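You operate a simulated robot arm through the tools that you are given. There is no shell and no other tool.

You run a simulated robot arm. Do the job below in one go: nothing can be reset, and whatever is moved stays where it is left.

## Task
Release the window in the wooden stand; handlebar light and SLOW off, both locks on.
Fine: the handlebar's RELEASE first; the locks are the lift lock and the lock pin.

The check looks at the end state, three seconds after you hand in, the way a careful person would. Anything else that was tipped, shoved, dropped, spilled or broken makes it a failure.

## Robot
A 6-joint arm with a two-finger gripper on a trunk, on a base that moves. Base frame: it is fixed to the floor where the robot stands at the start and does not move with it; the origin is under the middle of the robot, x ahead of it, y to its left, z up. Units: m, degrees, N and s.
With the tool pointing down near the work surface it reaches from about 0.58 to 0.6 m from the robot's upright axis, wherever it stands. Its first joint turns from -166.0 to 166.0 degrees. Places, roughly: console grip button [-3.8, -2.1, 1.2]; console release button [-3.8, -2.1, 1.1]; handlebar brake lever [0.6, 0, 1.2]; handlebar light button [0.6, 0, 1.4]; handlebar release button [0.6, 0, 0.9]; handlebar slow button [0.6, 0, 0.8]; lift lock lever [0.7, -0.4, 1.2]; red cage [1, -0.1, 1.3]; red joint [1.2, 0, 0.8]; red lock pin [0.6, -0.2, 0.7]. Payload 1.66 kg.
The tool frame sits at the grasp point between the pads (the TCP): z along the fingers, y along the line on which they close. The tips reach 0.016 m beyond it. The gripper opens to 0.111 m; its body begins 0.104 m behind the TCP.
Orientation is told as [roll, pitch, yaw] about the base's x, y, z axes, in that order, counted from this pose: with the fingers straight down and closing along the base's y, the tool's x points along the base's -x, its y along +y and its z along -z.

## Interface
- The arm moves only by the tool nudge_tool. Its argument "commands" is a list of rows, each an object (a shift or turn left out is 0, a gripper value left out holds the last) with "delta_pos": the shift along the tool's x, y, z in units of 25 mm (1.0 is 25 mm), a list of three; "dr": the turn, a rotation vector about the tool's x, y, z in units of 8 degrees (1.0 is 8 degrees), a list of three. In form: [{"delta_pos": [x, y, z], "dr": [rx, ry, rz]}, ...]. A call has 1 to 20 rows; each row shifts and turns the commanded pose from where the row before left it, along the tool's axes as they then stand. "grip" is the finger opening in m, from 0 to 0.111, set as the call begins (left out, the last holds). A call with a number of a shift or a turn outside -1 to 1 is refused whole. A row lasts 0.2 s, in which the tool goes at most 0.05 m and 8.6 degrees; a call with a longer step from one row to the next is refused whole, and so is a gripper value outside its range. A pose out of reach is approached as far as the arm can. The call stops where the force on the tool passes 40 N (or 10 N more than at its start, if that is more) or the arm is blocked; 0.2 s more then pass. The fingers move at their own pace (about 0.1698 m/s each) and stop on an object; they squeeze with about 20 N. The grip force told is the motor's: it shows also when the fingers shut on nothing. Time passes only in rows, and 0.2 s behind the last, so rows that do not move let the fingers close. The reply holds the time, the measured pose of the TCP, the force on the tool along the base axes, the opening and the grip force, in the units named above and with some noise, with the torque about the TCP (base axes, N m) and any sound that the robot's microphone picked up, and new pictures: "pictures" is both (left out), scene, wrist or none.
- Cameras (640 x 400 px; columns grow to the right, rows downward): "scene" is now at [0.0512, 0.135, 1.6556]; the picture's right is [-0.62, -0.78, 0.00], its down [-0.40, 0.31, -0.86] and it looks along [0.68, -0.53, -0.51] (base axes); focal length 214 px, centre (320, 200). "wrist" rides on the gripper at [0.07, 0.014, -0.143] in the tool frame; the picture's right is [-0.19, 0.98, 0.00], its down [-0.87, -0.17, -0.47] and it looks along [-0.46, -0.09, 0.88] (tool axes); focal length 230 px, centre (320, 200). There is no depth. A picture from a camera that has moved, and an enlarged one, comes with that camera's place and axes in the base frame and with its lens.
- lift_body(by): moves the trunk up (or, below 0, down) by that many m; the arm and the scene camera ride with it, the base frame stays. It gives what a move gives, with no picture.
- steer(legs): drives the robot by 1 to 6 legs, each [ahead, left, turn to the left] in m, m and degrees, along the robot's own axes; the way and the turn of a leg run together, so that a leg with both is an arc; at most 1.5 m and 180 degrees a leg. The arm and the cameras ride along, it lands a little off, and it stops where it bumps. It gives what a move gives, and a new picture of the scene camera.
- head_to(pan, tilt): turns the head with the scene camera to pan (to the left, within 120 degrees either way) and tilt (down, from -29 to 69), counted from straight ahead of the robot. It gives what a move gives, and a new picture of the scene camera.
- close_up(camera, box): a new picture of the part [left, top, right, bottom] of that camera's present view, enlarged. It takes no simulated time.
- sign_off(): hands the job in; it is judged then, once.

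Nothing tells you exact positions but the pictures and the camera data. Unless the task says otherwise, let go and move clear before handing in.

The tools are called as a command line: name --argument value ..., lists and objects as JSON in quotes. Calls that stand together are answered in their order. nudge_tool: Moves the arm, as the interface text tells. Its arguments: {"type":"object","properties":{"commands":{"type":"array"},"grip":{"type":"number"},"pictures":{"type":"string","enum":["both","scene","wrist","none"]}},"required":["commands"]} The other tools are called the same way: lift_body (by) moves the trunk up or down; steer (legs) drives the base; head_to (pan, tilt) turns the head that bears the scene camera; close_up (camera, box) takes an enlarged picture of a part of a camera's view; sign_off () hands the job in.

At the start:

```text
clock: 0.0
position: [0.415, -0.2501, 1.5629]
tcp_rot: [-0.1, -0.1, 0.0]
force: [0.7, 0.6, 1.0]
moment: [0.01, 0.04, 0.0]
opening: 0.1111
gripper_force: 0.1
trunk travel left (down, up): [-0.225, 0.365]
robot x, y, heading: [0.0019, -0.0024, -0.1]
head pan, tilt (commanded): [-38.3, 30.5]
```

scene: 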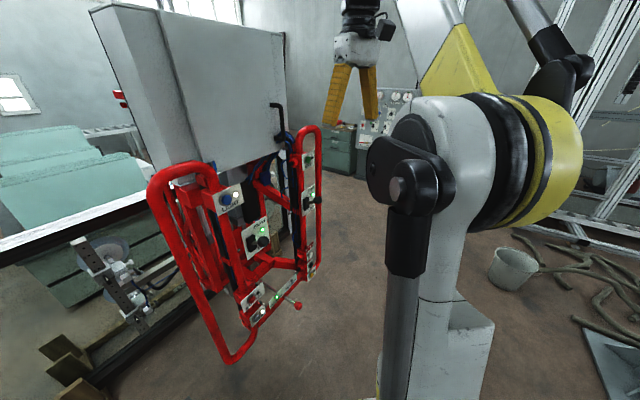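
wrist: 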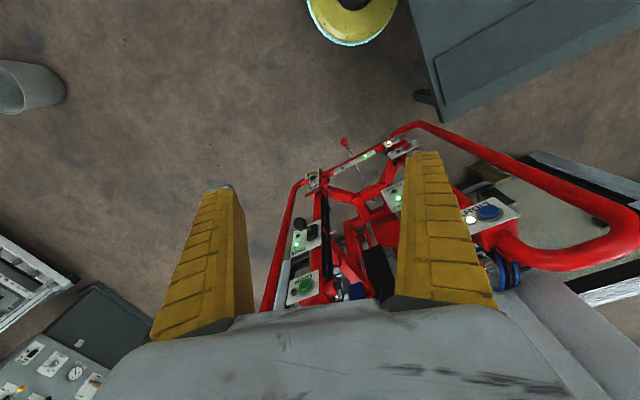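

I see a red handlebar frame with button plates on a vacuum lifter, with the gripper above it and a window unit probably behind. First I take close-ups to read the labels on the plates.

close_up --camera "scene" --box '[140, 120, 340, 245]'

close_up --camera "scene" --box '[200, 230, 360, 330]'

close_up --camera "wrist" --box '[240, 110, 560, 310]'

close_up --camera "scene" --box '[280, 120, 340, 290]'

```text
3.20 times, centred on (240, 182) of scene
camera zoom: at [0.0512, 0.135, 1.6556], right [-0.62, -0.78, 0.0], down [-0.4, 0.31, -0.86], along [0.68, -0.53, -0.51], focal length 686 px, centre (576, 256)
```

zoom: 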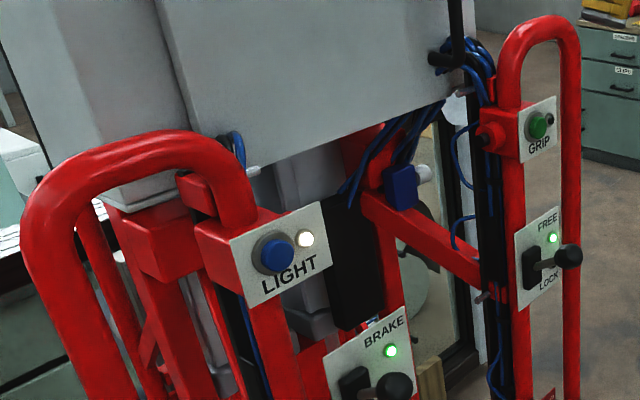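

```text
4.00 times, centred on (280, 280) of scene
camera zoom: at [0.0512, 0.135, 1.6556], right [-0.62, -0.78, 0.0], down [-0.4, 0.31, -0.86], along [0.68, -0.53, -0.51], focal length 858 px, centre (480, -120)
```

zoom: 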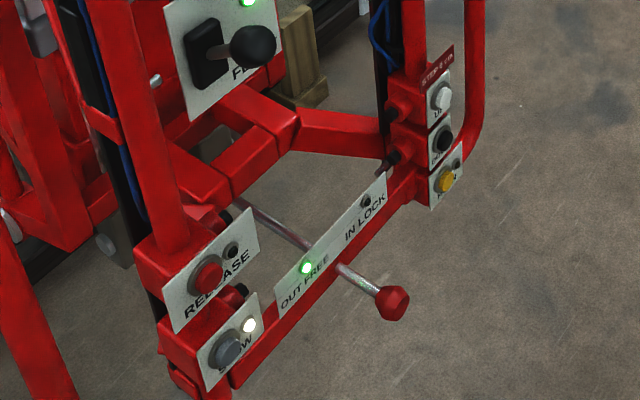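

```text
2.00 times, centred on (400, 210) of wrist
camera zoom: at [0.3463, -0.2353, 1.7045], right [0.19, 0.98, 0.0], down [0.87, -0.17, 0.47], along [0.46, -0.09, -0.88], focal length 460 px, centre (160, 180)
```

zoom: 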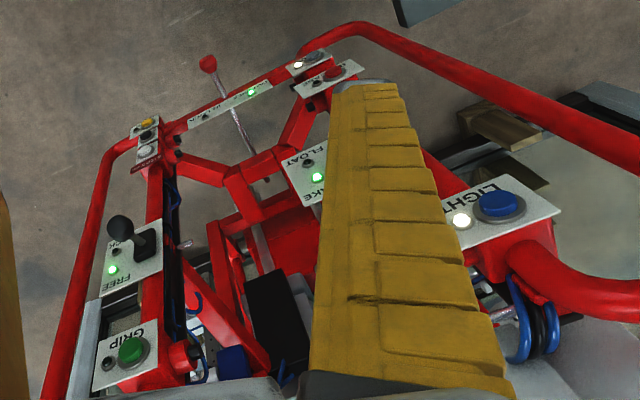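

```text
2.35 times, centred on (310, 205) of scene
camera zoom: at [0.0512, 0.135, 1.6556], right [-0.62, -0.78, 0.0], down [-0.4, 0.31, -0.86], along [0.68, -0.53, -0.51], focal length 505 px, centre (344, 188)
```

zoom: 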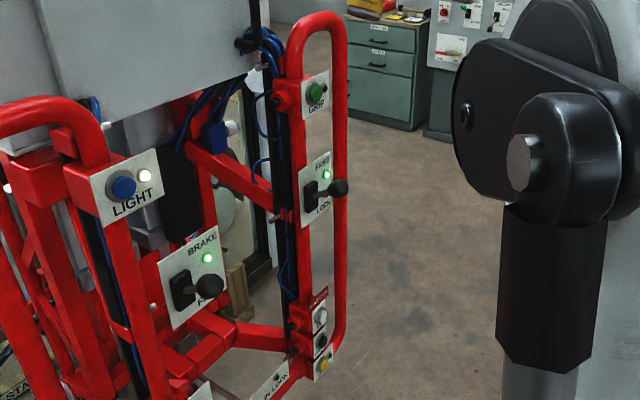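

The LIGHT and SLOW lamps are lit, the lift lock stands at FREE, and the pin at OUT FREE. I look closer at the small labels and then turn the head for the window and the stand.

close_up --camera "scene" --box '[294, 238, 326, 288]'

close_up --camera "scene" --box '[240, 280, 304, 330]'

close_up --camera "scene" --box '[296, 145, 328, 215]'

head_to --pan 0 --tilt 35

```text
8.00 times, centred on (310, 263) of scene
camera zoom: at [0.0512, 0.135, 1.6556], right [-0.62, -0.78, 0.0], down [-0.4, 0.31, -0.86], along [0.68, -0.53, -0.51], focal length 1716 px, centre (400, -304)
```

zoom: 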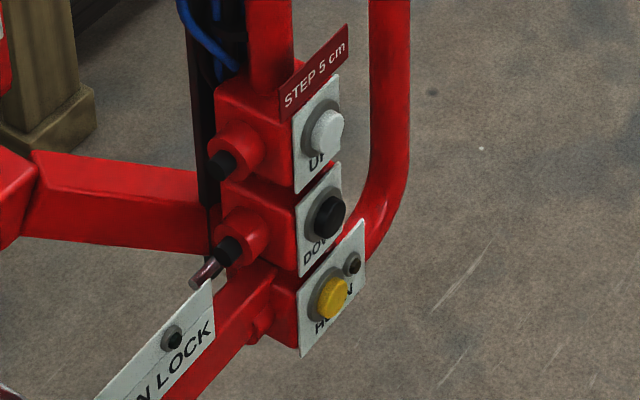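

```text
8.00 times, centred on (272, 305) of scene
camera zoom: at [0.0512, 0.135, 1.6556], right [-0.62, -0.78, 0.0], down [-0.4, 0.31, -0.86], along [0.68, -0.53, -0.51], focal length 1716 px, centre (704, -640)
```

zoom: 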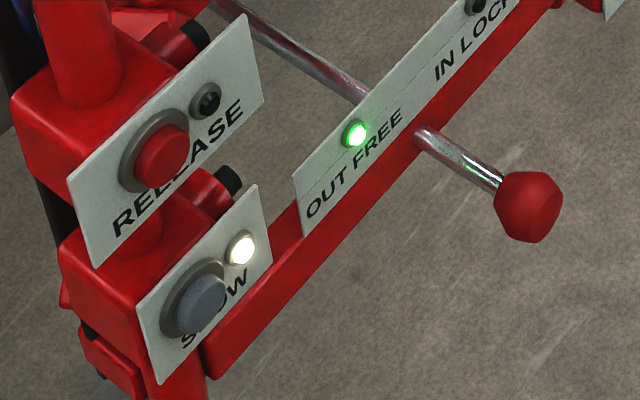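

```text
5.71 times, centred on (312, 180) of scene
camera zoom: at [0.0512, 0.135, 1.6556], right [-0.62, -0.78, 0.0], down [-0.4, 0.31, -0.86], along [0.68, -0.53, -0.51], focal length 1226 px, centre (366, 314)
```

zoom: 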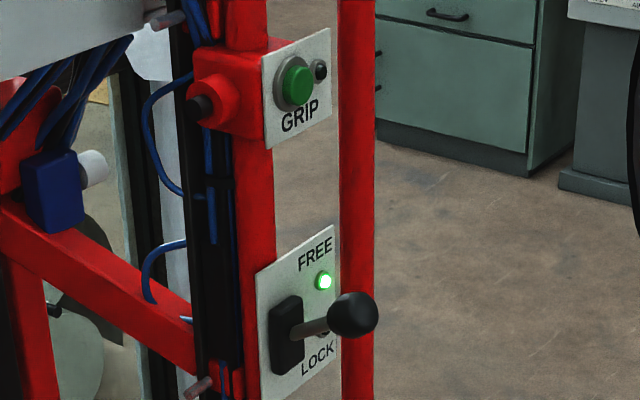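

```text
clock: 1.1
position: [0.416, -0.249, 1.5619]
tcp_rot: [0.0, 0.0, 0.0]
force: [0.1, -0.1, 0.4]
moment: [-0.01, -0.03, 0.02]
opening: 0.111
gripper_force: 0.1
trunk travel left (down, up): [-0.225, 0.365]
robot x, y, heading: [-0.0024, 0.0011, 0.1]
head pan, tilt (commanded): [0.0, 35.0]
camera scene: at [0.0685, 0.1909, 1.6486], right [0.0, -1.0, 0.0], down [-0.57, 0.0, -0.82], along [0.82, 0.0, -0.57], focal length 214 px, centre (320, 200)
```

scene: 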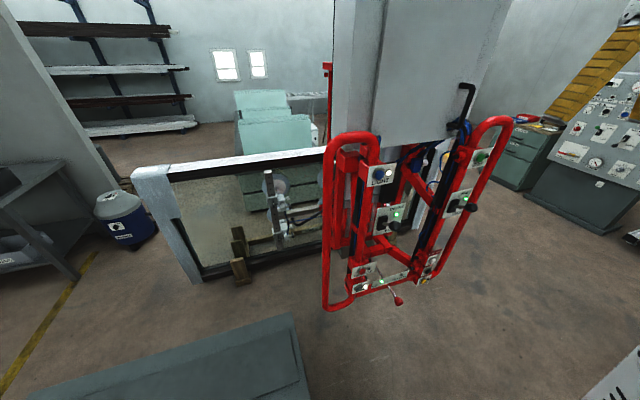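

The window already stands in its wooden stand, with a suction cup gripper behind the handlebar. I take close-ups of the handlebar from this view to measure button positions.

close_up --camera "scene" --box '[320, 110, 520, 235]'

close_up --camera "scene" --box '[330, 240, 450, 315]'

close_up --camera "scene" --box '[160, 140, 340, 290]'

close_up --camera "wrist" --box '[250, 120, 430, 310]'

```text
3.20 times, centred on (420, 172) of scene
camera zoom: at [0.0685, 0.1909, 1.6486], right [0.0, -1.0, 0.0], down [-0.57, 0.0, -0.82], along [0.82, 0.0, -0.57], focal length 686 px, centre (0, 288)
```

zoom: 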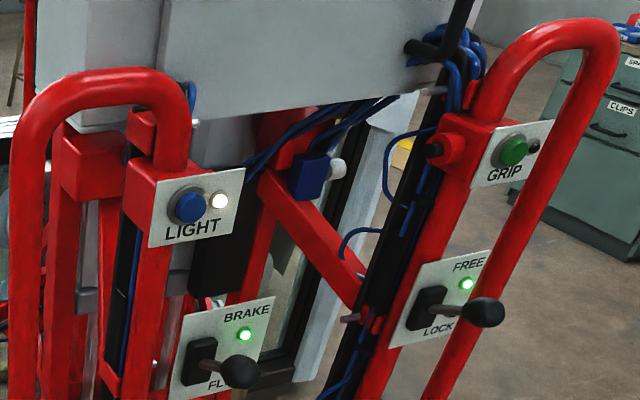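

```text
5.33 times, centred on (390, 278) of scene
camera zoom: at [0.0685, 0.1909, 1.6486], right [0.0, -1.0, 0.0], down [-0.57, 0.0, -0.82], along [0.82, 0.0, -0.57], focal length 1144 px, centre (-53, -213)
```

zoom: 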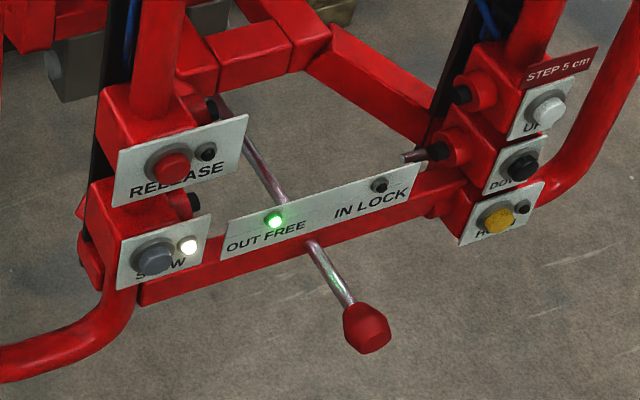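

```text
2.67 times, centred on (250, 215) of scene
camera zoom: at [0.0685, 0.1909, 1.6486], right [0.0, -1.0, 0.0], down [-0.57, 0.0, -0.82], along [0.82, 0.0, -0.57], focal length 572 px, centre (507, 160)
```

zoom: 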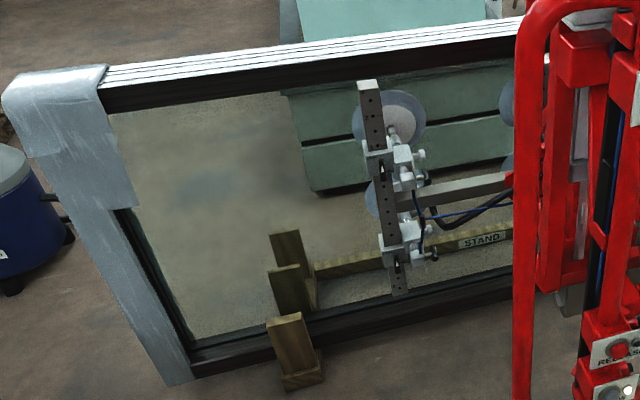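

```text
2.11 times, centred on (340, 215) of wrist
camera zoom: at [0.3463, -0.2354, 1.7045], right [0.19, 0.98, 0.0], down [0.87, -0.17, 0.47], along [0.46, -0.09, -0.88], focal length 484 px, centre (278, 168)
```

zoom: 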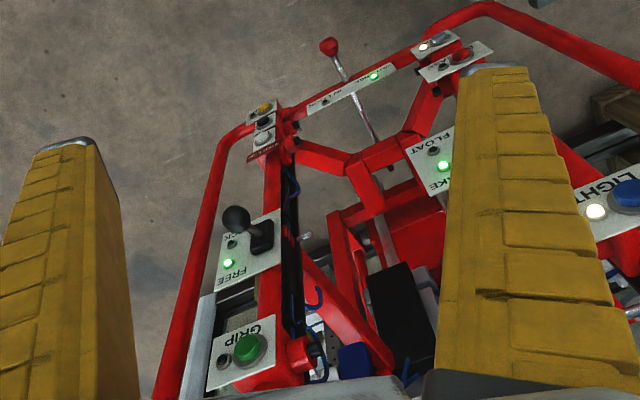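

By triangulation I take LIGHT to be about [0.61, 0.02, 1.35], RELEASE [0.61, 0.02, 0.91], SLOW [0.61, 0.02, 0.80], the lift lock knob [0.70, -0.36, 1.16] and the pin knob [0.62, -0.18, 0.68]. The bar faces roughly -x with about 18° of yaw. Next I look around for obstacles and check the seating of the window.

head_to --pan -70 --tilt 30

head_to --pan 30 --tilt 45

head_to --pan 0 --tilt 65

head_to --pan -10 --tilt 20

```text
clock: 2.5
position: [0.4153, -0.2482, 1.5619]
tcp_rot: [0.0, 0.1, 0.0]
force: [-0.1, 0.1, 0.5]
moment: [0.04, 0.02, 0.0]
opening: 0.111
gripper_force: 0.1
trunk travel left (down, up): [-0.225, 0.365]
robot x, y, heading: [-0.0, 0.0009, -0.2]
head pan, tilt (commanded): [-70.0, 30.0]
camera scene: at [0.0114, 0.106, 1.6563], right [-0.94, -0.34, 0.0], down [-0.17, 0.47, -0.87], along [0.3, -0.81, -0.5], focal length 214 px, centre (320, 200)
```

scene: 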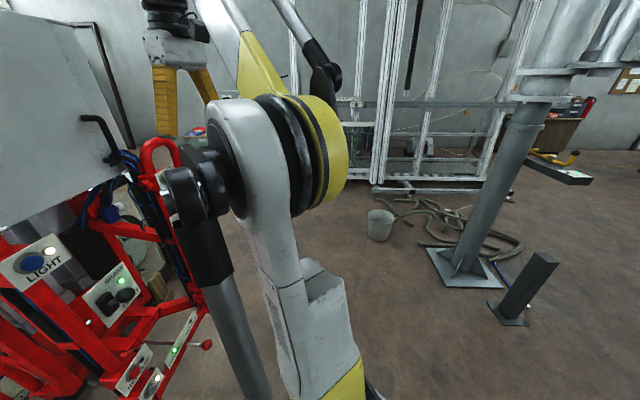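

```text
clock: 4.2
position: [0.4166, -0.2494, 1.5622]
tcp_rot: [0.0, 0.0, 0.0]
force: [-0.1, 0.0, 0.2]
moment: [0.02, 0.02, -0.03]
opening: 0.111
gripper_force: 0.1
trunk travel left (down, up): [-0.225, 0.365]
robot x, y, heading: [-0.001, -0.0011, 0.1]
head pan, tilt (commanded): [30.0, 45.0]
camera scene: at [0.0509, 0.2316, 1.6337], right [0.5, -0.87, 0.0], down [-0.61, -0.35, -0.71], along [0.61, 0.35, -0.71], focal length 214 px, centre (320, 200)
```

scene: 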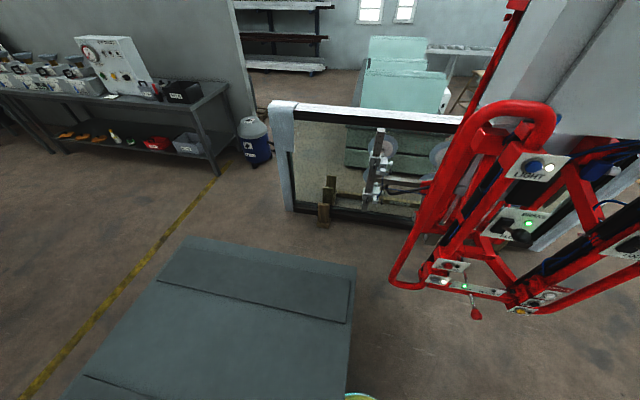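

```text
clock: 5.2
position: [0.416, -0.25, 1.5618]
tcp_rot: [0.1, 0.1, 0.0]
force: [0.8, 0.2, 0.9]
moment: [0.01, -0.01, 0.0]
opening: 0.111
gripper_force: 0.1
trunk travel left (down, up): [-0.225, 0.365]
robot x, y, heading: [0.0012, 0.0004, 0.0]
head pan, tilt (commanded): [0.0, 65.0]
camera scene: at [0.0411, 0.1911, 1.6087], right [0.0, -1.0, 0.0], down [-0.91, 0.0, -0.42], along [0.42, 0.0, -0.91], focal length 214 px, centre (320, 200)
```

scene: 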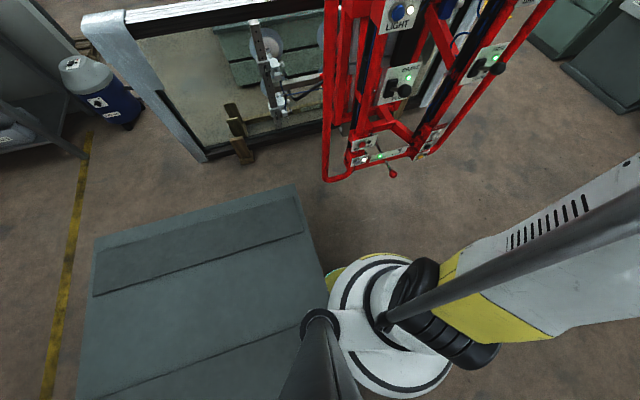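

```text
clock: 6.3
position: [0.4164, -0.2491, 1.5628]
tcp_rot: [-0.1, 0.0, 0.0]
force: [0.3, -0.7, 0.3]
moment: [-0.02, -0.02, -0.01]
opening: 0.111
gripper_force: 0.1
trunk travel left (down, up): [-0.225, 0.365]
robot x, y, heading: [0.0017, -0.0032, 0.0]
head pan, tilt (commanded): [-10.0, 20.0]
camera scene: at [0.0721, 0.1748, 1.6723], right [-0.17, -0.98, 0.0], down [-0.34, 0.06, -0.94], along [0.93, -0.16, -0.34], focal length 214 px, centre (320, 200)
```

scene: 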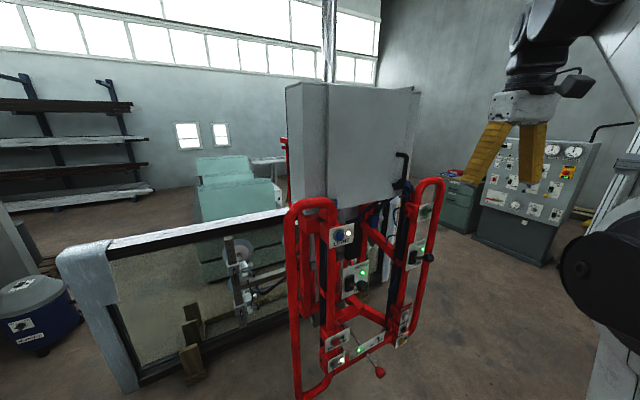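

The way to the handlebar's front looks free, and the window sits in the wooden stand. I close the fingers and begin turning the tool toward horizontal, watching whether the arm follows.

nudge_tool --commands '[{"dr": [0, -0.95, 0]}, {"dr": [0, -0.95, 0]}, {"dr": [0, -0.95, 0]}, {"dr": [0, -0.95, 0]}, {"dr": [0, -0.95, 0]}, {"dr": [0, -0.95, 0]}]' --grip 0 --pictures "both"

```text
clock: 7.7
position: [0.4171, -0.2495, 1.5624]
tcp_rot: [0.0, -45.7, 0.1]
force: [-0.5, 0.1, 0.6]
moment: [0.0, 0.0, -0.01]
opening: 0.0
gripper_force: 19.9
trunk travel left (down, up): [-0.225, 0.365]
robot x, y, heading: [0.0044, -0.0015, 0.0]
head pan, tilt (commanded): [-10.0, 20.0]
camera scene: at [0.0716, 0.1752, 1.6724], right [-0.17, -0.98, 0.0], down [-0.34, 0.06, -0.94], along [0.93, -0.16, -0.34], focal length 214 px, centre (320, 200)
camera wrist: at [0.2648, -0.2351, 1.6116], right [0.13, 0.98, 0.13], down [0.27, -0.17, 0.95], along [0.95, -0.09, -0.28], focal length 230 px, centre (320, 200)
```

scene: 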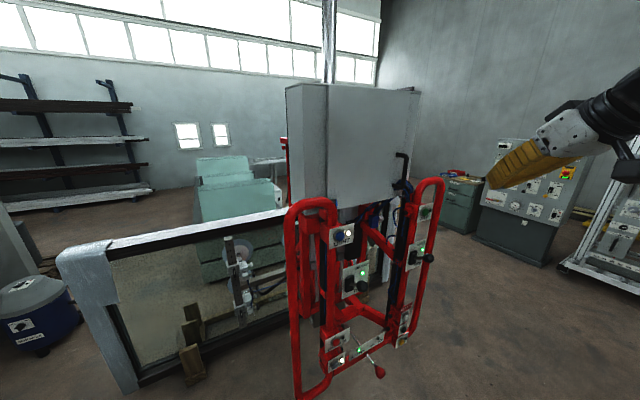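
wrist: 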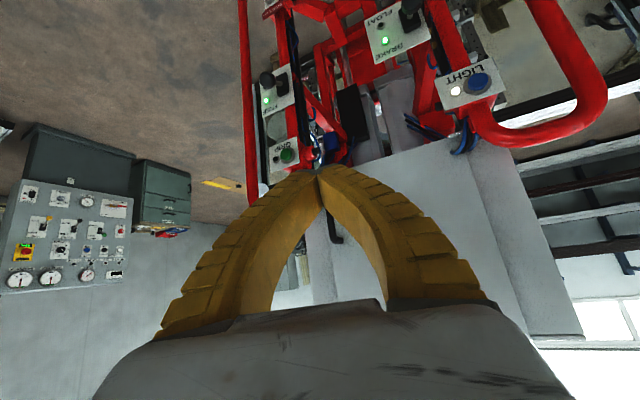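

The arm follows well. I finish the turn to horizontal and add the yaw of about 18.6° so that the fingers point square into the plates.

nudge_tool --commands '[{"dr": [0, -0.925, 0]}, {"dr": [0, -0.925, 0]}, {"dr": [0, -0.925, 0]}, {"dr": [0, -0.925, 0]}, {"dr": [0, -0.925, 0]}, {"dr": [0, -0.92, 0]}, {"dr": [-0.775, 0, 0]}, {"dr": [-0.775, 0, 0]}, {"dr": [-0.775, 0, 0]}]' --pictures "both"

```text
clock: 9.4
position: [0.4592, -0.1934, 1.5678]
tcp_rot: [-142.0, -89.9, 158.1]
force: [0.0, 0.0, 0.5]
moment: [0.01, 0.01, 0.02]
opening: 0.0
gripper_force: 19.7
trunk travel left (down, up): [-0.225, 0.365]
robot x, y, heading: [0.0055, -0.0, -0.0]
head pan, tilt (commanded): [-10.0, 20.0]
stopped in row 8: the arm was blocked; the commanded pose is now the measured one
camera scene: at [0.073, 0.18, 1.6724], right [-0.12, -0.99, 0.0], down [-0.34, 0.04, -0.94], along [0.93, -0.11, -0.34], focal length 214 px, centre (320, 200)
camera wrist: at [0.3192, -0.2205, 1.4972], right [-0.27, 0.94, 0.19], down [-0.41, -0.29, 0.87], along [0.87, 0.16, 0.46], focal length 230 px, centre (320, 200)
```

scene: 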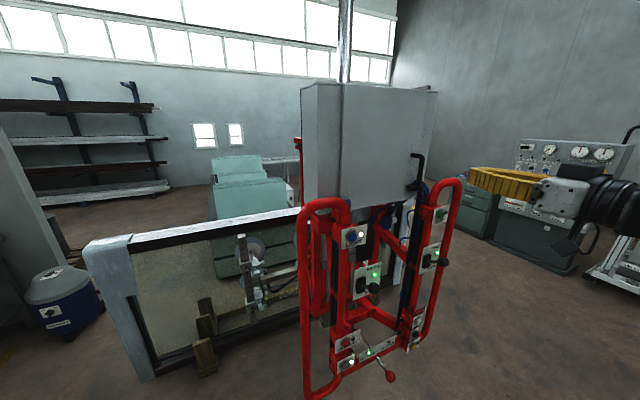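
wrist: 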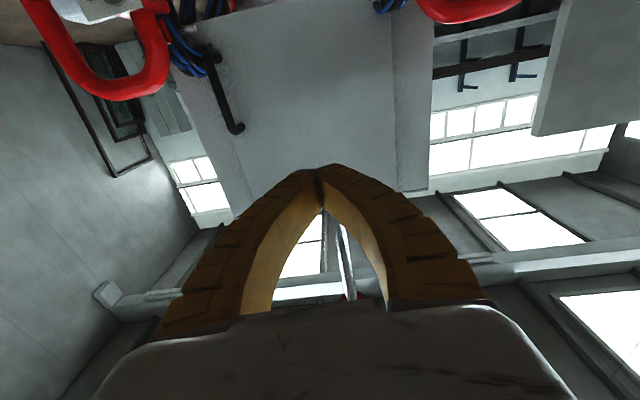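

The tool is now horizontal and points about 16° to the left of x, close to what I want, but the arm reported being blocked. I look at the arm and head to see what it touches.

head_to --pan -60 --tilt 15

```text
clock: 10.5
position: [0.46, -0.1874, 1.5661]
tcp_rot: [-150.2, -89.9, 166.9]
force: [-0.3, 0.0, 0.7]
moment: [-0.02, -0.01, 0.0]
opening: 0.0
gripper_force: 20.1
trunk travel left (down, up): [-0.225, 0.365]
robot x, y, heading: [0.001, -0.0002, -0.0]
head pan, tilt (commanded): [-60.0, 15.0]
camera scene: at [0.0685, 0.1599, 1.6805], right [-0.33, -0.94, 0.0], down [-0.24, 0.09, -0.97], along [0.91, -0.32, -0.26], focal length 214 px, centre (320, 200)
```

scene: 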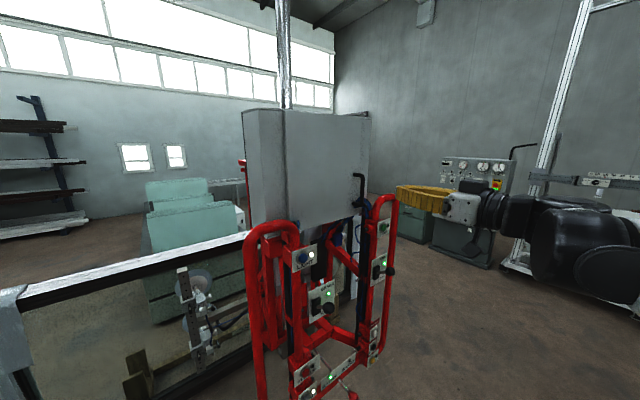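

The head stopped near -19° of pan, so it is leaning on the arm. I turn the head back left to free it.

head_to --pan 10 --tilt 30

```text
clock: 11.9
position: [0.4598, -0.1995, 1.5676]
tcp_rot: [-154.1, -89.8, 169.8]
force: [-0.3, -0.2, 0.4]
moment: [0.05, 0.0, 0.0]
opening: 0.0
gripper_force: 19.6
trunk travel left (down, up): [-0.225, 0.365]
robot x, y, heading: [-0.0013, -0.0017, -0.1]
head pan, tilt (commanded): [10.0, 30.0]
camera scene: at [0.0693, 0.2077, 1.6564], right [0.19, -0.98, 0.0], down [-0.49, -0.09, -0.87], along [0.85, 0.16, -0.5], focal length 214 px, centre (320, 200)
```

scene: 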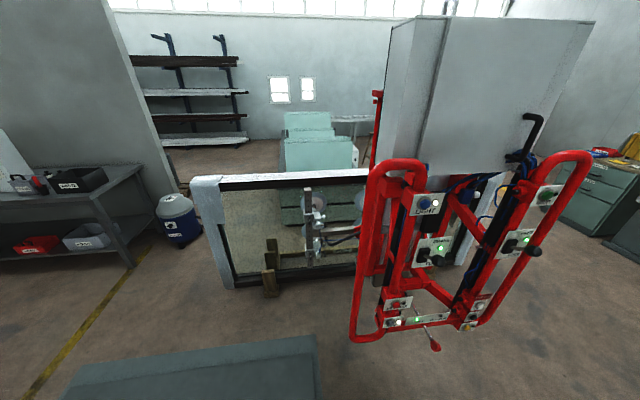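

The head is free now. The arm is folded too close to the head, so more standing distance would help; I look behind to the left before backing up.

head_to --pan 120 --tilt 40

head_to --pan 120 --tilt 65

```text
clock: 13.8
position: [0.4597, -0.1988, 1.567]
tcp_rot: [-150.1, -89.9, 165.9]
force: [0.5, 0.3, -0.2]
moment: [0.0, -0.02, 0.0]
opening: 0.0
gripper_force: 19.9
trunk travel left (down, up): [-0.225, 0.365]
robot x, y, heading: [-0.0003, 0.0017, 0.2]
head pan, tilt (commanded): [120.0, 40.0]
camera scene: at [-0.0632, 0.2639, 1.641], right [0.86, 0.51, 0.0], down [0.33, -0.55, -0.77], along [-0.39, 0.66, -0.64], focal length 214 px, centre (320, 200)
```

scene: 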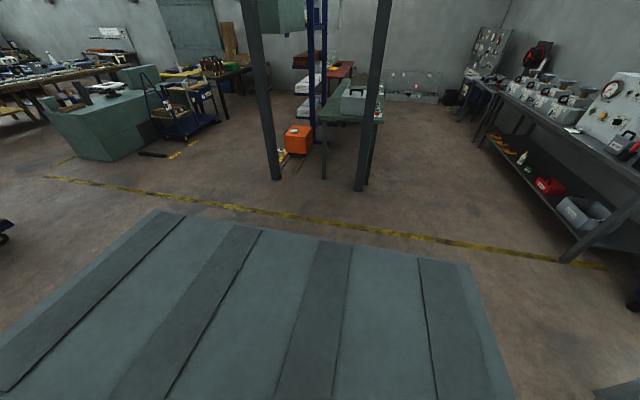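

```text
clock: 14.7
position: [0.4602, -0.1979, 1.5679]
tcp_rot: [-150.0, -89.9, 165.8]
force: [-0.8, 0.3, -0.6]
moment: [-0.01, 0.02, -0.05]
opening: 0.0002
gripper_force: 20.0
trunk travel left (down, up): [-0.225, 0.365]
robot x, y, heading: [-0.0008, 0.0006, 0.1]
head pan, tilt (commanded): [120.0, 65.0]
camera scene: at [-0.0513, 0.2428, 1.6087], right [0.85, 0.52, 0.0], down [0.47, -0.77, -0.42], along [-0.22, 0.36, -0.91], focal length 214 px, centre (320, 200)
```

scene: 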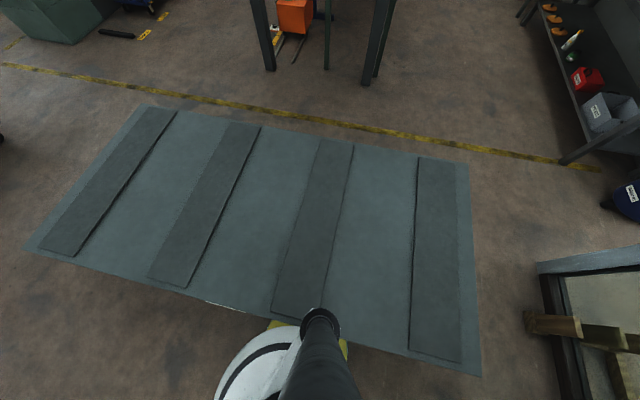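

The floor behind is clear for well over a metre, and the grey sheet on the left lies flat on the floor. I turn the head forward and back up by 0.3 m.

head_to --pan 0 --tilt 30

steer --legs '[[-0.3, 0, 0]]'

```text
clock: 16.7
position: [0.4599, -0.1871, 1.5652]
tcp_rot: [-151.6, -89.9, 168.6]
force: [0.4, 0.2, -0.2]
moment: [-0.01, -0.02, 0.01]
opening: 0.0
gripper_force: 20.3
trunk travel left (down, up): [-0.225, 0.365]
robot x, y, heading: [0.0012, 0.0015, -0.2]
head pan, tilt (commanded): [0.0, 30.0]
camera scene: at [-0.0378, 0.2796, 1.6563], right [0.98, 0.2, 0.0], down [0.1, -0.49, -0.87], along [-0.17, 0.85, -0.5], focal length 214 px, centre (320, 200)
```

scene: 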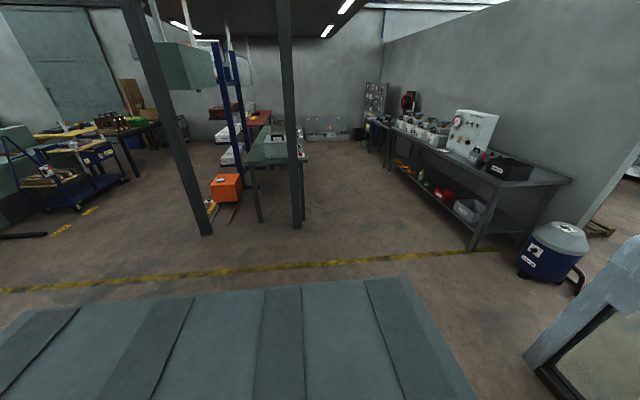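

```text
clock: 18.9
position: [0.1819, -0.2362, 1.5649]
tcp_rot: [-88.0, -90.0, 105.0]
force: [0.2, -0.8, 0.2]
moment: [0.02, -0.01, -0.03]
opening: 0.0
gripper_force: 20.0
trunk travel left (down, up): [-0.225, 0.365]
robot x, y, heading: [-0.2811, -0.0516, -0.1]
head pan, tilt (commanded): [0.0, 30.0]
stopped in leg 1: the robot was blocked; the commanded pose is now the measured one
camera scene: at [-0.208, 0.1406, 1.6562], right [0.02, -1.0, 0.0], down [-0.5, -0.01, -0.87], along [0.87, 0.02, -0.5], focal length 214 px, centre (320, 200)
```

scene: 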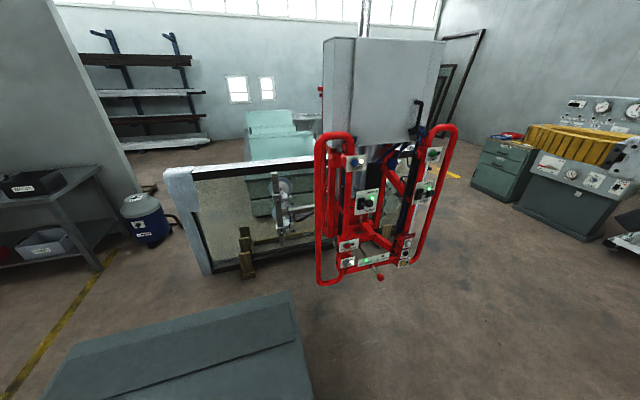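

The robot was stopped by the grey bench at its left (its top is about 0.49 m high and its edge runs at 18°, so backing straight brings me closer to it). The arm is still folded near the head, so I stretch the tool forward first.

nudge_tool --commands '[{"delta_pos": [0, 0, 0.6]}, {"delta_pos": [0, 0, 1]}, {"delta_pos": [0, 0, 1]}, {"delta_pos": [0, 0, 1]}, {"delta_pos": [0, 0, 1]}, {"delta_pos": [0, 0, 1]}]' --pictures "both"

```text
clock: 20.3
position: [0.315, -0.1967, 1.5668]
tcp_rot: [-150.7, -89.9, 167.7]
force: [-0.5, -1.1, 0.5]
moment: [-0.01, -0.02, -0.01]
opening: 0.0
gripper_force: 20.4
trunk travel left (down, up): [-0.225, 0.365]
robot x, y, heading: [-0.2792, -0.0548, -0.2]
head pan, tilt (commanded): [0.0, 30.0]
camera scene: at [-0.2086, 0.1378, 1.6563], right [0.0, -1.0, 0.0], down [-0.5, 0.0, -0.87], along [0.87, 0.0, -0.5], focal length 214 px, centre (320, 200)
camera wrist: at [0.1744, -0.225, 1.4957], right [-0.29, 0.94, 0.19], down [-0.4, -0.3, 0.87], along [0.87, 0.17, 0.46], focal length 230 px, centre (320, 200)
```

scene: 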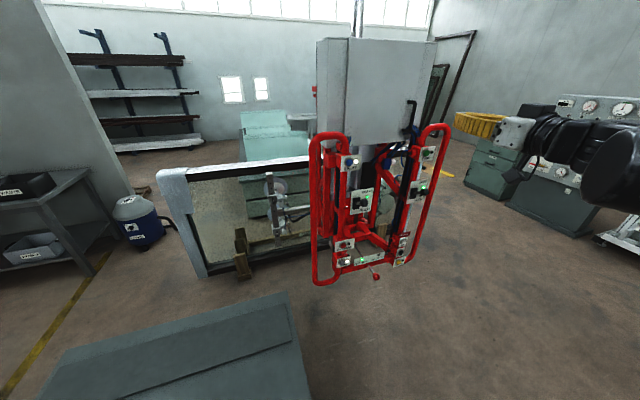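
wrist: 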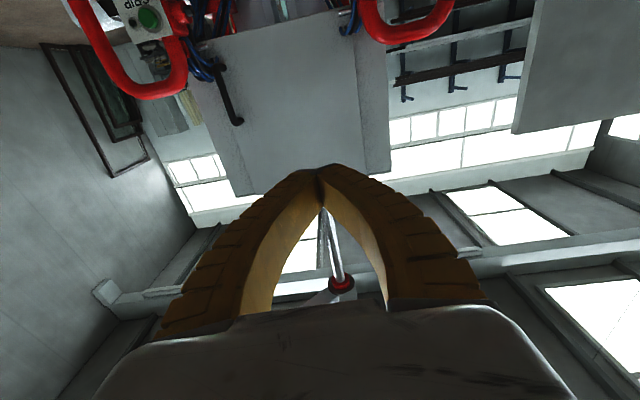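

The arm stretches freely now. I look right and down to see the arm and the robot's footing by the bench.

head_to --pan -50 --tilt 30

head_to --pan -20 --tilt 69

head_to --pan 60 --tilt 69

```text
clock: 21.5
position: [0.3143, -0.1959, 1.5667]
tcp_rot: [-156.5, -89.9, 173.5]
force: [-0.2, -0.5, -0.4]
moment: [0.0, 0.0, 0.03]
opening: 0.0
gripper_force: 20.2
trunk travel left (down, up): [-0.225, 0.365]
robot x, y, heading: [-0.282, -0.0534, 0.2]
head pan, tilt (commanded): [-50.0, 30.0]
camera scene: at [-0.2315, 0.0786, 1.6564], right [-0.65, -0.76, 0.0], down [-0.38, 0.33, -0.87], along [0.65, -0.57, -0.5], focal length 214 px, centre (320, 200)
```

scene: 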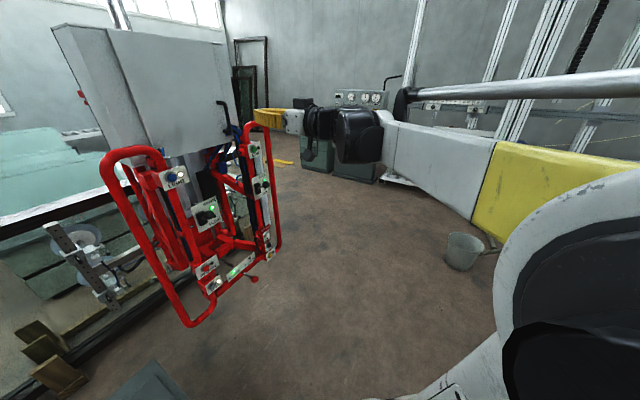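

```text
clock: 22.6
position: [0.3134, -0.1973, 1.5668]
tcp_rot: [-153.6, -89.8, 170.5]
force: [0.9, -0.5, -0.3]
moment: [0.0, -0.02, 0.01]
opening: 0.0001
gripper_force: 20.1
trunk travel left (down, up): [-0.225, 0.365]
robot x, y, heading: [-0.2744, -0.0512, -0.2]
head pan, tilt (commanded): [-20.0, 68.8]
camera scene: at [-0.2472, 0.1188, 1.6049], right [-0.34, -0.94, 0.0], down [-0.88, 0.32, -0.36], along [0.34, -0.12, -0.93], focal length 214 px, centre (320, 200)
```

scene: 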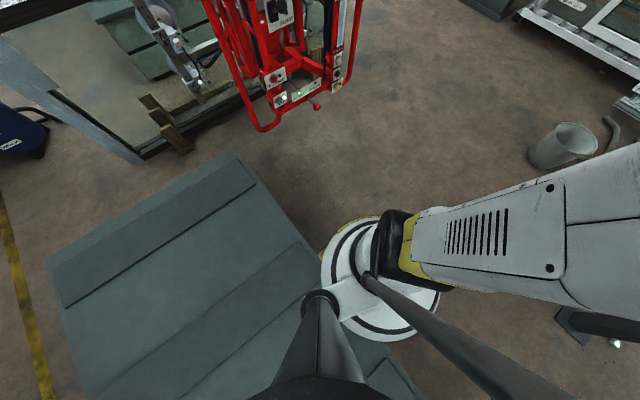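

```text
clock: 24.1
position: [0.3137, -0.197, 1.5662]
tcp_rot: [-153.0, -89.9, 169.9]
force: [-0.7, 0.3, -0.2]
moment: [-0.01, -0.02, -0.03]
opening: 0.0
gripper_force: 20.4
trunk travel left (down, up): [-0.225, 0.365]
robot x, y, heading: [-0.2802, -0.0513, 0.3]
head pan, tilt (commanded): [60.0, 68.8]
camera scene: at [-0.2718, 0.1863, 1.6049], right [0.87, -0.5, 0.0], down [-0.47, -0.81, -0.36], along [0.18, 0.31, -0.93], focal length 214 px, centre (320, 200)
```

scene: 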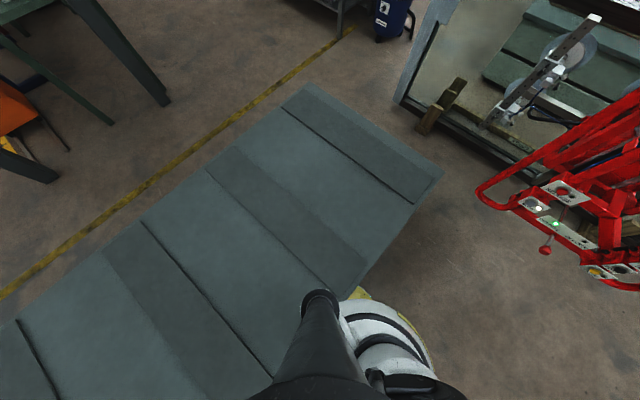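

The grey box stands on the floor right beside the robot's foot and has not moved. I step 8 cm to the right to get clear of it, then check the window's seating.

steer --legs '[[0, -0.08, 0]]'

head_to --pan 15 --tilt 30

close_up --camera "scene" --box '[250, 200, 410, 300]'

```text
clock: 25.1
position: [0.3136, -0.2785, 1.5658]
tcp_rot: [163.7, -90.0, -146.9]
force: [-1.3, -1.0, 0.1]
moment: [0.0, -0.02, 0.08]
opening: 0.0
gripper_force: 19.5
trunk travel left (down, up): [-0.225, 0.365]
robot x, y, heading: [-0.2797, -0.1301, -0.2]
head pan, tilt (commanded): [60.0, 68.8]
camera scene: at [-0.2716, 0.1054, 1.6051], right [0.87, -0.5, 0.0], down [-0.47, -0.81, -0.36], along [0.18, 0.31, -0.93], focal length 214 px, centre (320, 200)
```

scene: 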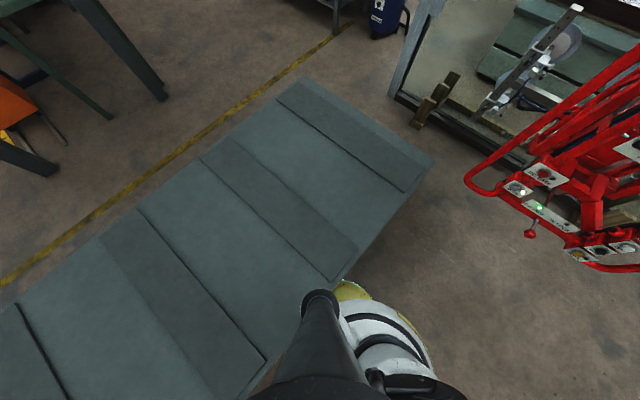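

```text
clock: 26.3
position: [0.3127, -0.2773, 1.5655]
tcp_rot: [-152.8, -89.9, 169.6]
force: [-0.3, -0.3, 0.7]
moment: [-0.05, 0.03, -0.05]
opening: 0.0
gripper_force: 20.1
trunk travel left (down, up): [-0.225, 0.365]
robot x, y, heading: [-0.2811, -0.1329, -0.1]
head pan, tilt (commanded): [15.0, 30.0]
camera scene: at [-0.2122, 0.082, 1.6563], right [0.26, -0.97, 0.0], down [-0.48, -0.13, -0.87], along [0.84, 0.22, -0.5], focal length 214 px, centre (320, 200)
```

scene: 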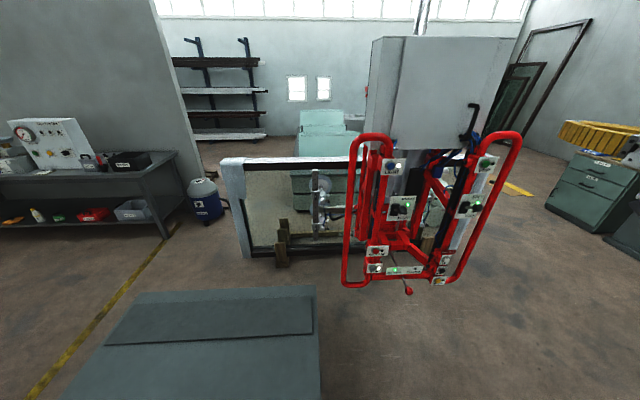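

```text
4.00 times, centred on (330, 250) of scene
camera zoom: at [-0.2122, 0.082, 1.6563], right [0.26, -0.97, 0.0], down [-0.48, -0.13, -0.87], along [0.84, 0.22, -0.5], focal length 858 px, centre (280, 0)
```

zoom: 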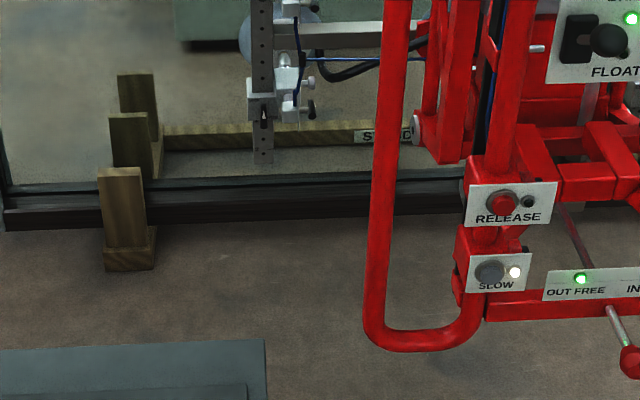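

The window frame sits on the base blocks of the stand, so it is seated. I lower the trunk by 0.2 m to bring the arm toward RELEASE height.

lift_body --by -0.2

head_to --pan -10 --tilt 30

nudge_tool --commands '[{"delta_pos": [1, 0, 0]}, {"delta_pos": [1, 0, 0]}, {"delta_pos": [1, 0, 0]}, {"delta_pos": [1, 0, 0]}, {"delta_pos": [1, 0, 0]}, {"delta_pos": [1, 0, 0]}, {"delta_pos": [1, 0, 0]}, {"delta_pos": [1, 0, 0]}]'

```text
clock: 28.4
position: [0.3127, -0.2754, 1.3664]
tcp_rot: [-153.0, -89.9, 169.9]
force: [0.9, 1.5, -0.3]
moment: [0.0, 0.0, -0.04]
opening: 0.0
gripper_force: 19.6
trunk travel left (down, up): [-0.025, 0.565]
robot x, y, heading: [-0.2814, -0.1277, -0.4]
head pan, tilt (commanded): [15.0, 30.0]
```

```text
clock: 29.3
position: [0.3132, -0.2773, 1.3647]
tcp_rot: [-151.5, -89.9, 168.4]
force: [0.3, -0.1, 0.6]
moment: [0.0, -0.01, 0.01]
opening: 0.0
gripper_force: 19.6
trunk travel left (down, up): [-0.025, 0.565]
robot x, y, heading: [-0.2795, -0.1295, -0.3]
head pan, tilt (commanded): [-10.0, 30.0]
camera scene: at [-0.2106, 0.0429, 1.4564], right [-0.17, -0.98, 0.0], down [-0.49, 0.09, -0.87], along [0.85, -0.15, -0.5], focal length 214 px, centre (320, 200)
```

scene: 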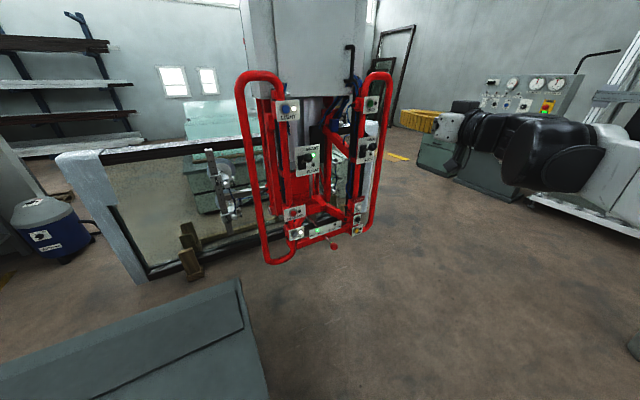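

```text
clock: 31.1
position: [0.3128, -0.2771, 1.1654]
tcp_rot: [-155.5, -89.9, 172.6]
force: [0.0, 0.3, -0.4]
moment: [0.0, 0.01, 0.02]
opening: 0.0
gripper_force: 19.5
trunk travel left (down, up): [-0.025, 0.565]
robot x, y, heading: [-0.2814, -0.1317, -0.1]
head pan, tilt (commanded): [-10.0, 30.0]
camera scene: at [-0.2105, 0.0427, 1.4563], right [-0.18, -0.98, 0.0], down [-0.49, 0.09, -0.87], along [0.85, -0.15, -0.5], focal length 214 px, centre (320, 200)
camera wrist: at [0.1732, -0.3051, 1.0955], right [-0.29, 0.94, 0.19], down [-0.4, -0.3, 0.87], along [0.87, 0.17, 0.46], focal length 230 px, centre (320, 200)
```

scene: 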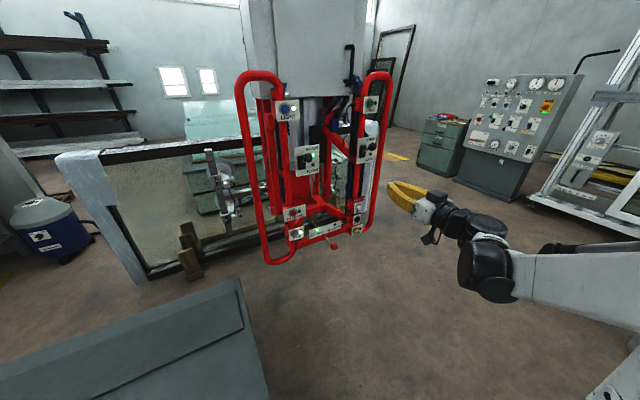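
wrist: 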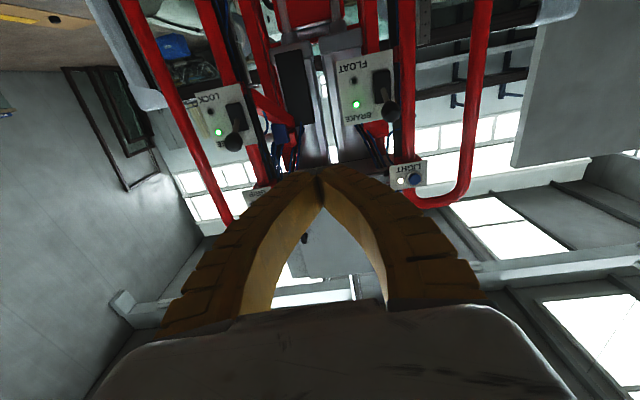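

The lever's knob sits about 4 cm above its pivot at FREE, so LOCK is downward. I move down and to the left, lining up with RELEASE while staying well back from the bar.

nudge_tool --commands '[{"dr": [-0.25, 0, 0]}, {"delta_pos": [1, 0.74, 0]}, {"delta_pos": [1, 0.74, 0]}, {"delta_pos": [1, 0.74, 0]}, {"delta_pos": [1, 0.74, 0]}, {"delta_pos": [1, 0.74, 0]}, {"delta_pos": [1, 0.74, 0]}, {"delta_pos": [1, 0.74, 0]}, {"delta_pos": [1, 0.74, 0]}, {"delta_pos": [1, 0.74, 0]}, {"delta_pos": [1, 0.74, 0]}]'

```text
clock: 33.5
position: [0.3013, -0.1175, 1.0376]
tcp_rot: [-25.0, -89.8, 44.0]
force: [0.1, 0.7, -0.3]
moment: [0.0, -0.03, 0.0]
opening: 0.0
gripper_force: 20.0
out of reach, approached as far as the arm can: row 7, 8, 9, 10, 11
trunk travel left (down, up): [-0.025, 0.565]
robot x, y, heading: [-0.2761, -0.131, -0.2]
head pan, tilt (commanded): [-10.0, 30.0]
camera scene: at [-0.2106, 0.0428, 1.4563], right [-0.18, -0.98, 0.0], down [-0.49, 0.09, -0.87], along [0.85, -0.15, -0.5], focal length 214 px, centre (320, 200)
camera wrist: at [0.1619, -0.15, 0.9672], right [-0.32, 0.93, 0.19], down [-0.39, -0.31, 0.87], along [0.86, 0.2, 0.46], focal length 230 px, centre (320, 200)
```

scene: 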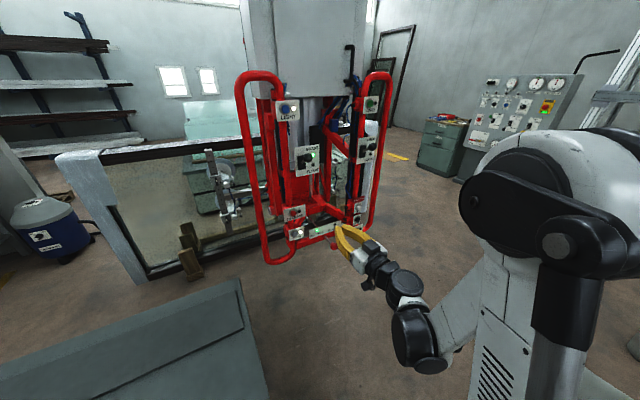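
wrist: 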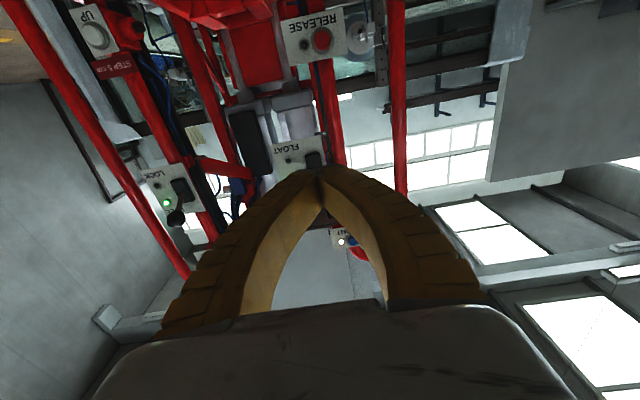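

The arm could not fold that close at this height; it should reach once the tool is farther out. I move the tool forward 0.2 m at this height.

nudge_tool --commands '[{"delta_pos": [0, 0, 1]}, {"delta_pos": [0, 0, 1]}, {"delta_pos": [0, 0, 1]}, {"delta_pos": [0, 0, 1]}, {"delta_pos": [0, 0, 1]}, {"delta_pos": [0, 0, 1]}]'

```text
clock: 34.9
position: [0.4428, -0.068, 1.0369]
tcp_rot: [-148.1, -89.8, 167.0]
force: [0.0, 0.9, 1.6]
moment: [0.05, 0.0, -0.01]
opening: 0.0002
gripper_force: 20.2
trunk travel left (down, up): [-0.025, 0.565]
robot x, y, heading: [-0.2779, -0.1297, 0.0]
head pan, tilt (commanded): [-10.0, 30.0]
camera scene: at [-0.2105, 0.0428, 1.4563], right [-0.18, -0.98, 0.0], down [-0.49, 0.09, -0.87], along [0.85, -0.15, -0.5], focal length 214 px, centre (320, 200)
camera wrist: at [0.3034, -0.101, 0.9662], right [-0.32, 0.93, 0.19], down [-0.39, -0.31, 0.87], along [0.86, 0.2, 0.46], focal length 230 px, centre (320, 200)
```

scene: 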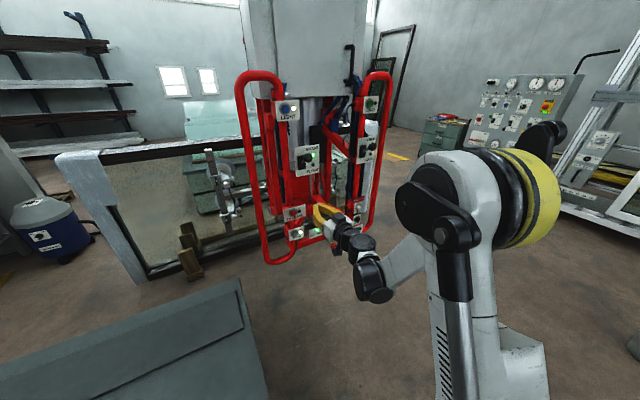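
wrist: 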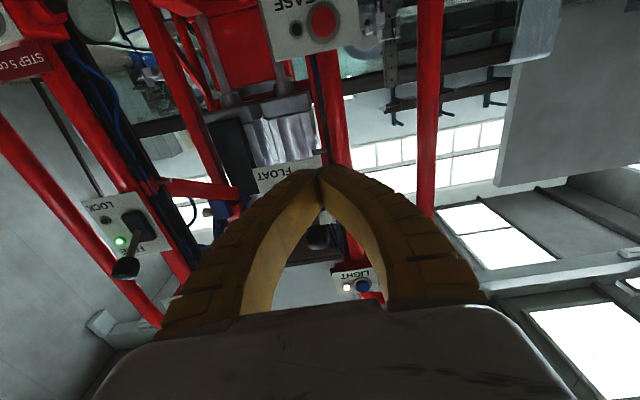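

The tool now points at the bar a little above RELEASE, which I take to be at [0.612, 0.018, 0.909]. I go forward a bit, line up sideways, and go down.

nudge_tool --commands '[{"delta_pos": [0, 0.35, 1]}, {"delta_pos": [0, 0.35, 1]}, {"delta_pos": [0, 0.35, 1]}, {"delta_pos": [1, 0, 0]}, {"delta_pos": [1, 0, 0]}, {"delta_pos": [1, 0, 0]}, {"delta_pos": [1, 0, 0]}, {"delta_pos": [1, 0, 0]}]'

```text
clock: 36.7
position: [0.5058, -0.0188, 0.9103]
tcp_rot: [-149.5, -89.9, 168.4]
force: [-0.1, 0.4, 0.3]
moment: [-0.03, -0.02, 0.02]
opening: 0.0001
gripper_force: 20.5
trunk travel left (down, up): [-0.025, 0.565]
robot x, y, heading: [-0.2804, -0.1293, -0.2]
head pan, tilt (commanded): [-10.0, 30.0]
camera scene: at [-0.2105, 0.0428, 1.4563], right [-0.18, -0.98, 0.0], down [-0.49, 0.09, -0.87], along [0.85, -0.15, -0.5], focal length 214 px, centre (320, 200)
camera wrist: at [0.3661, -0.0519, 0.8408], right [-0.32, 0.93, 0.19], down [-0.39, -0.31, 0.87], along [0.86, 0.2, 0.46], focal length 230 px, centre (320, 200)
```

scene: 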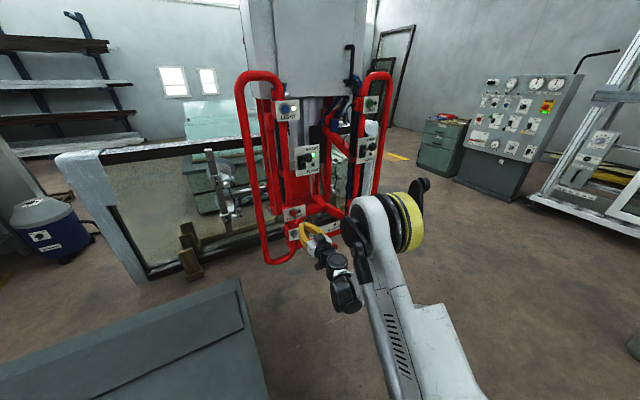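
wrist: 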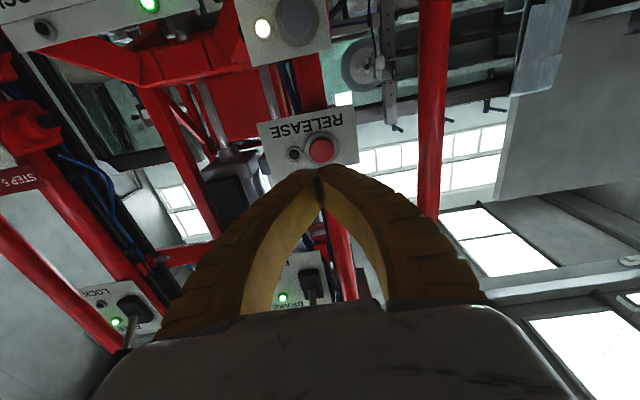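

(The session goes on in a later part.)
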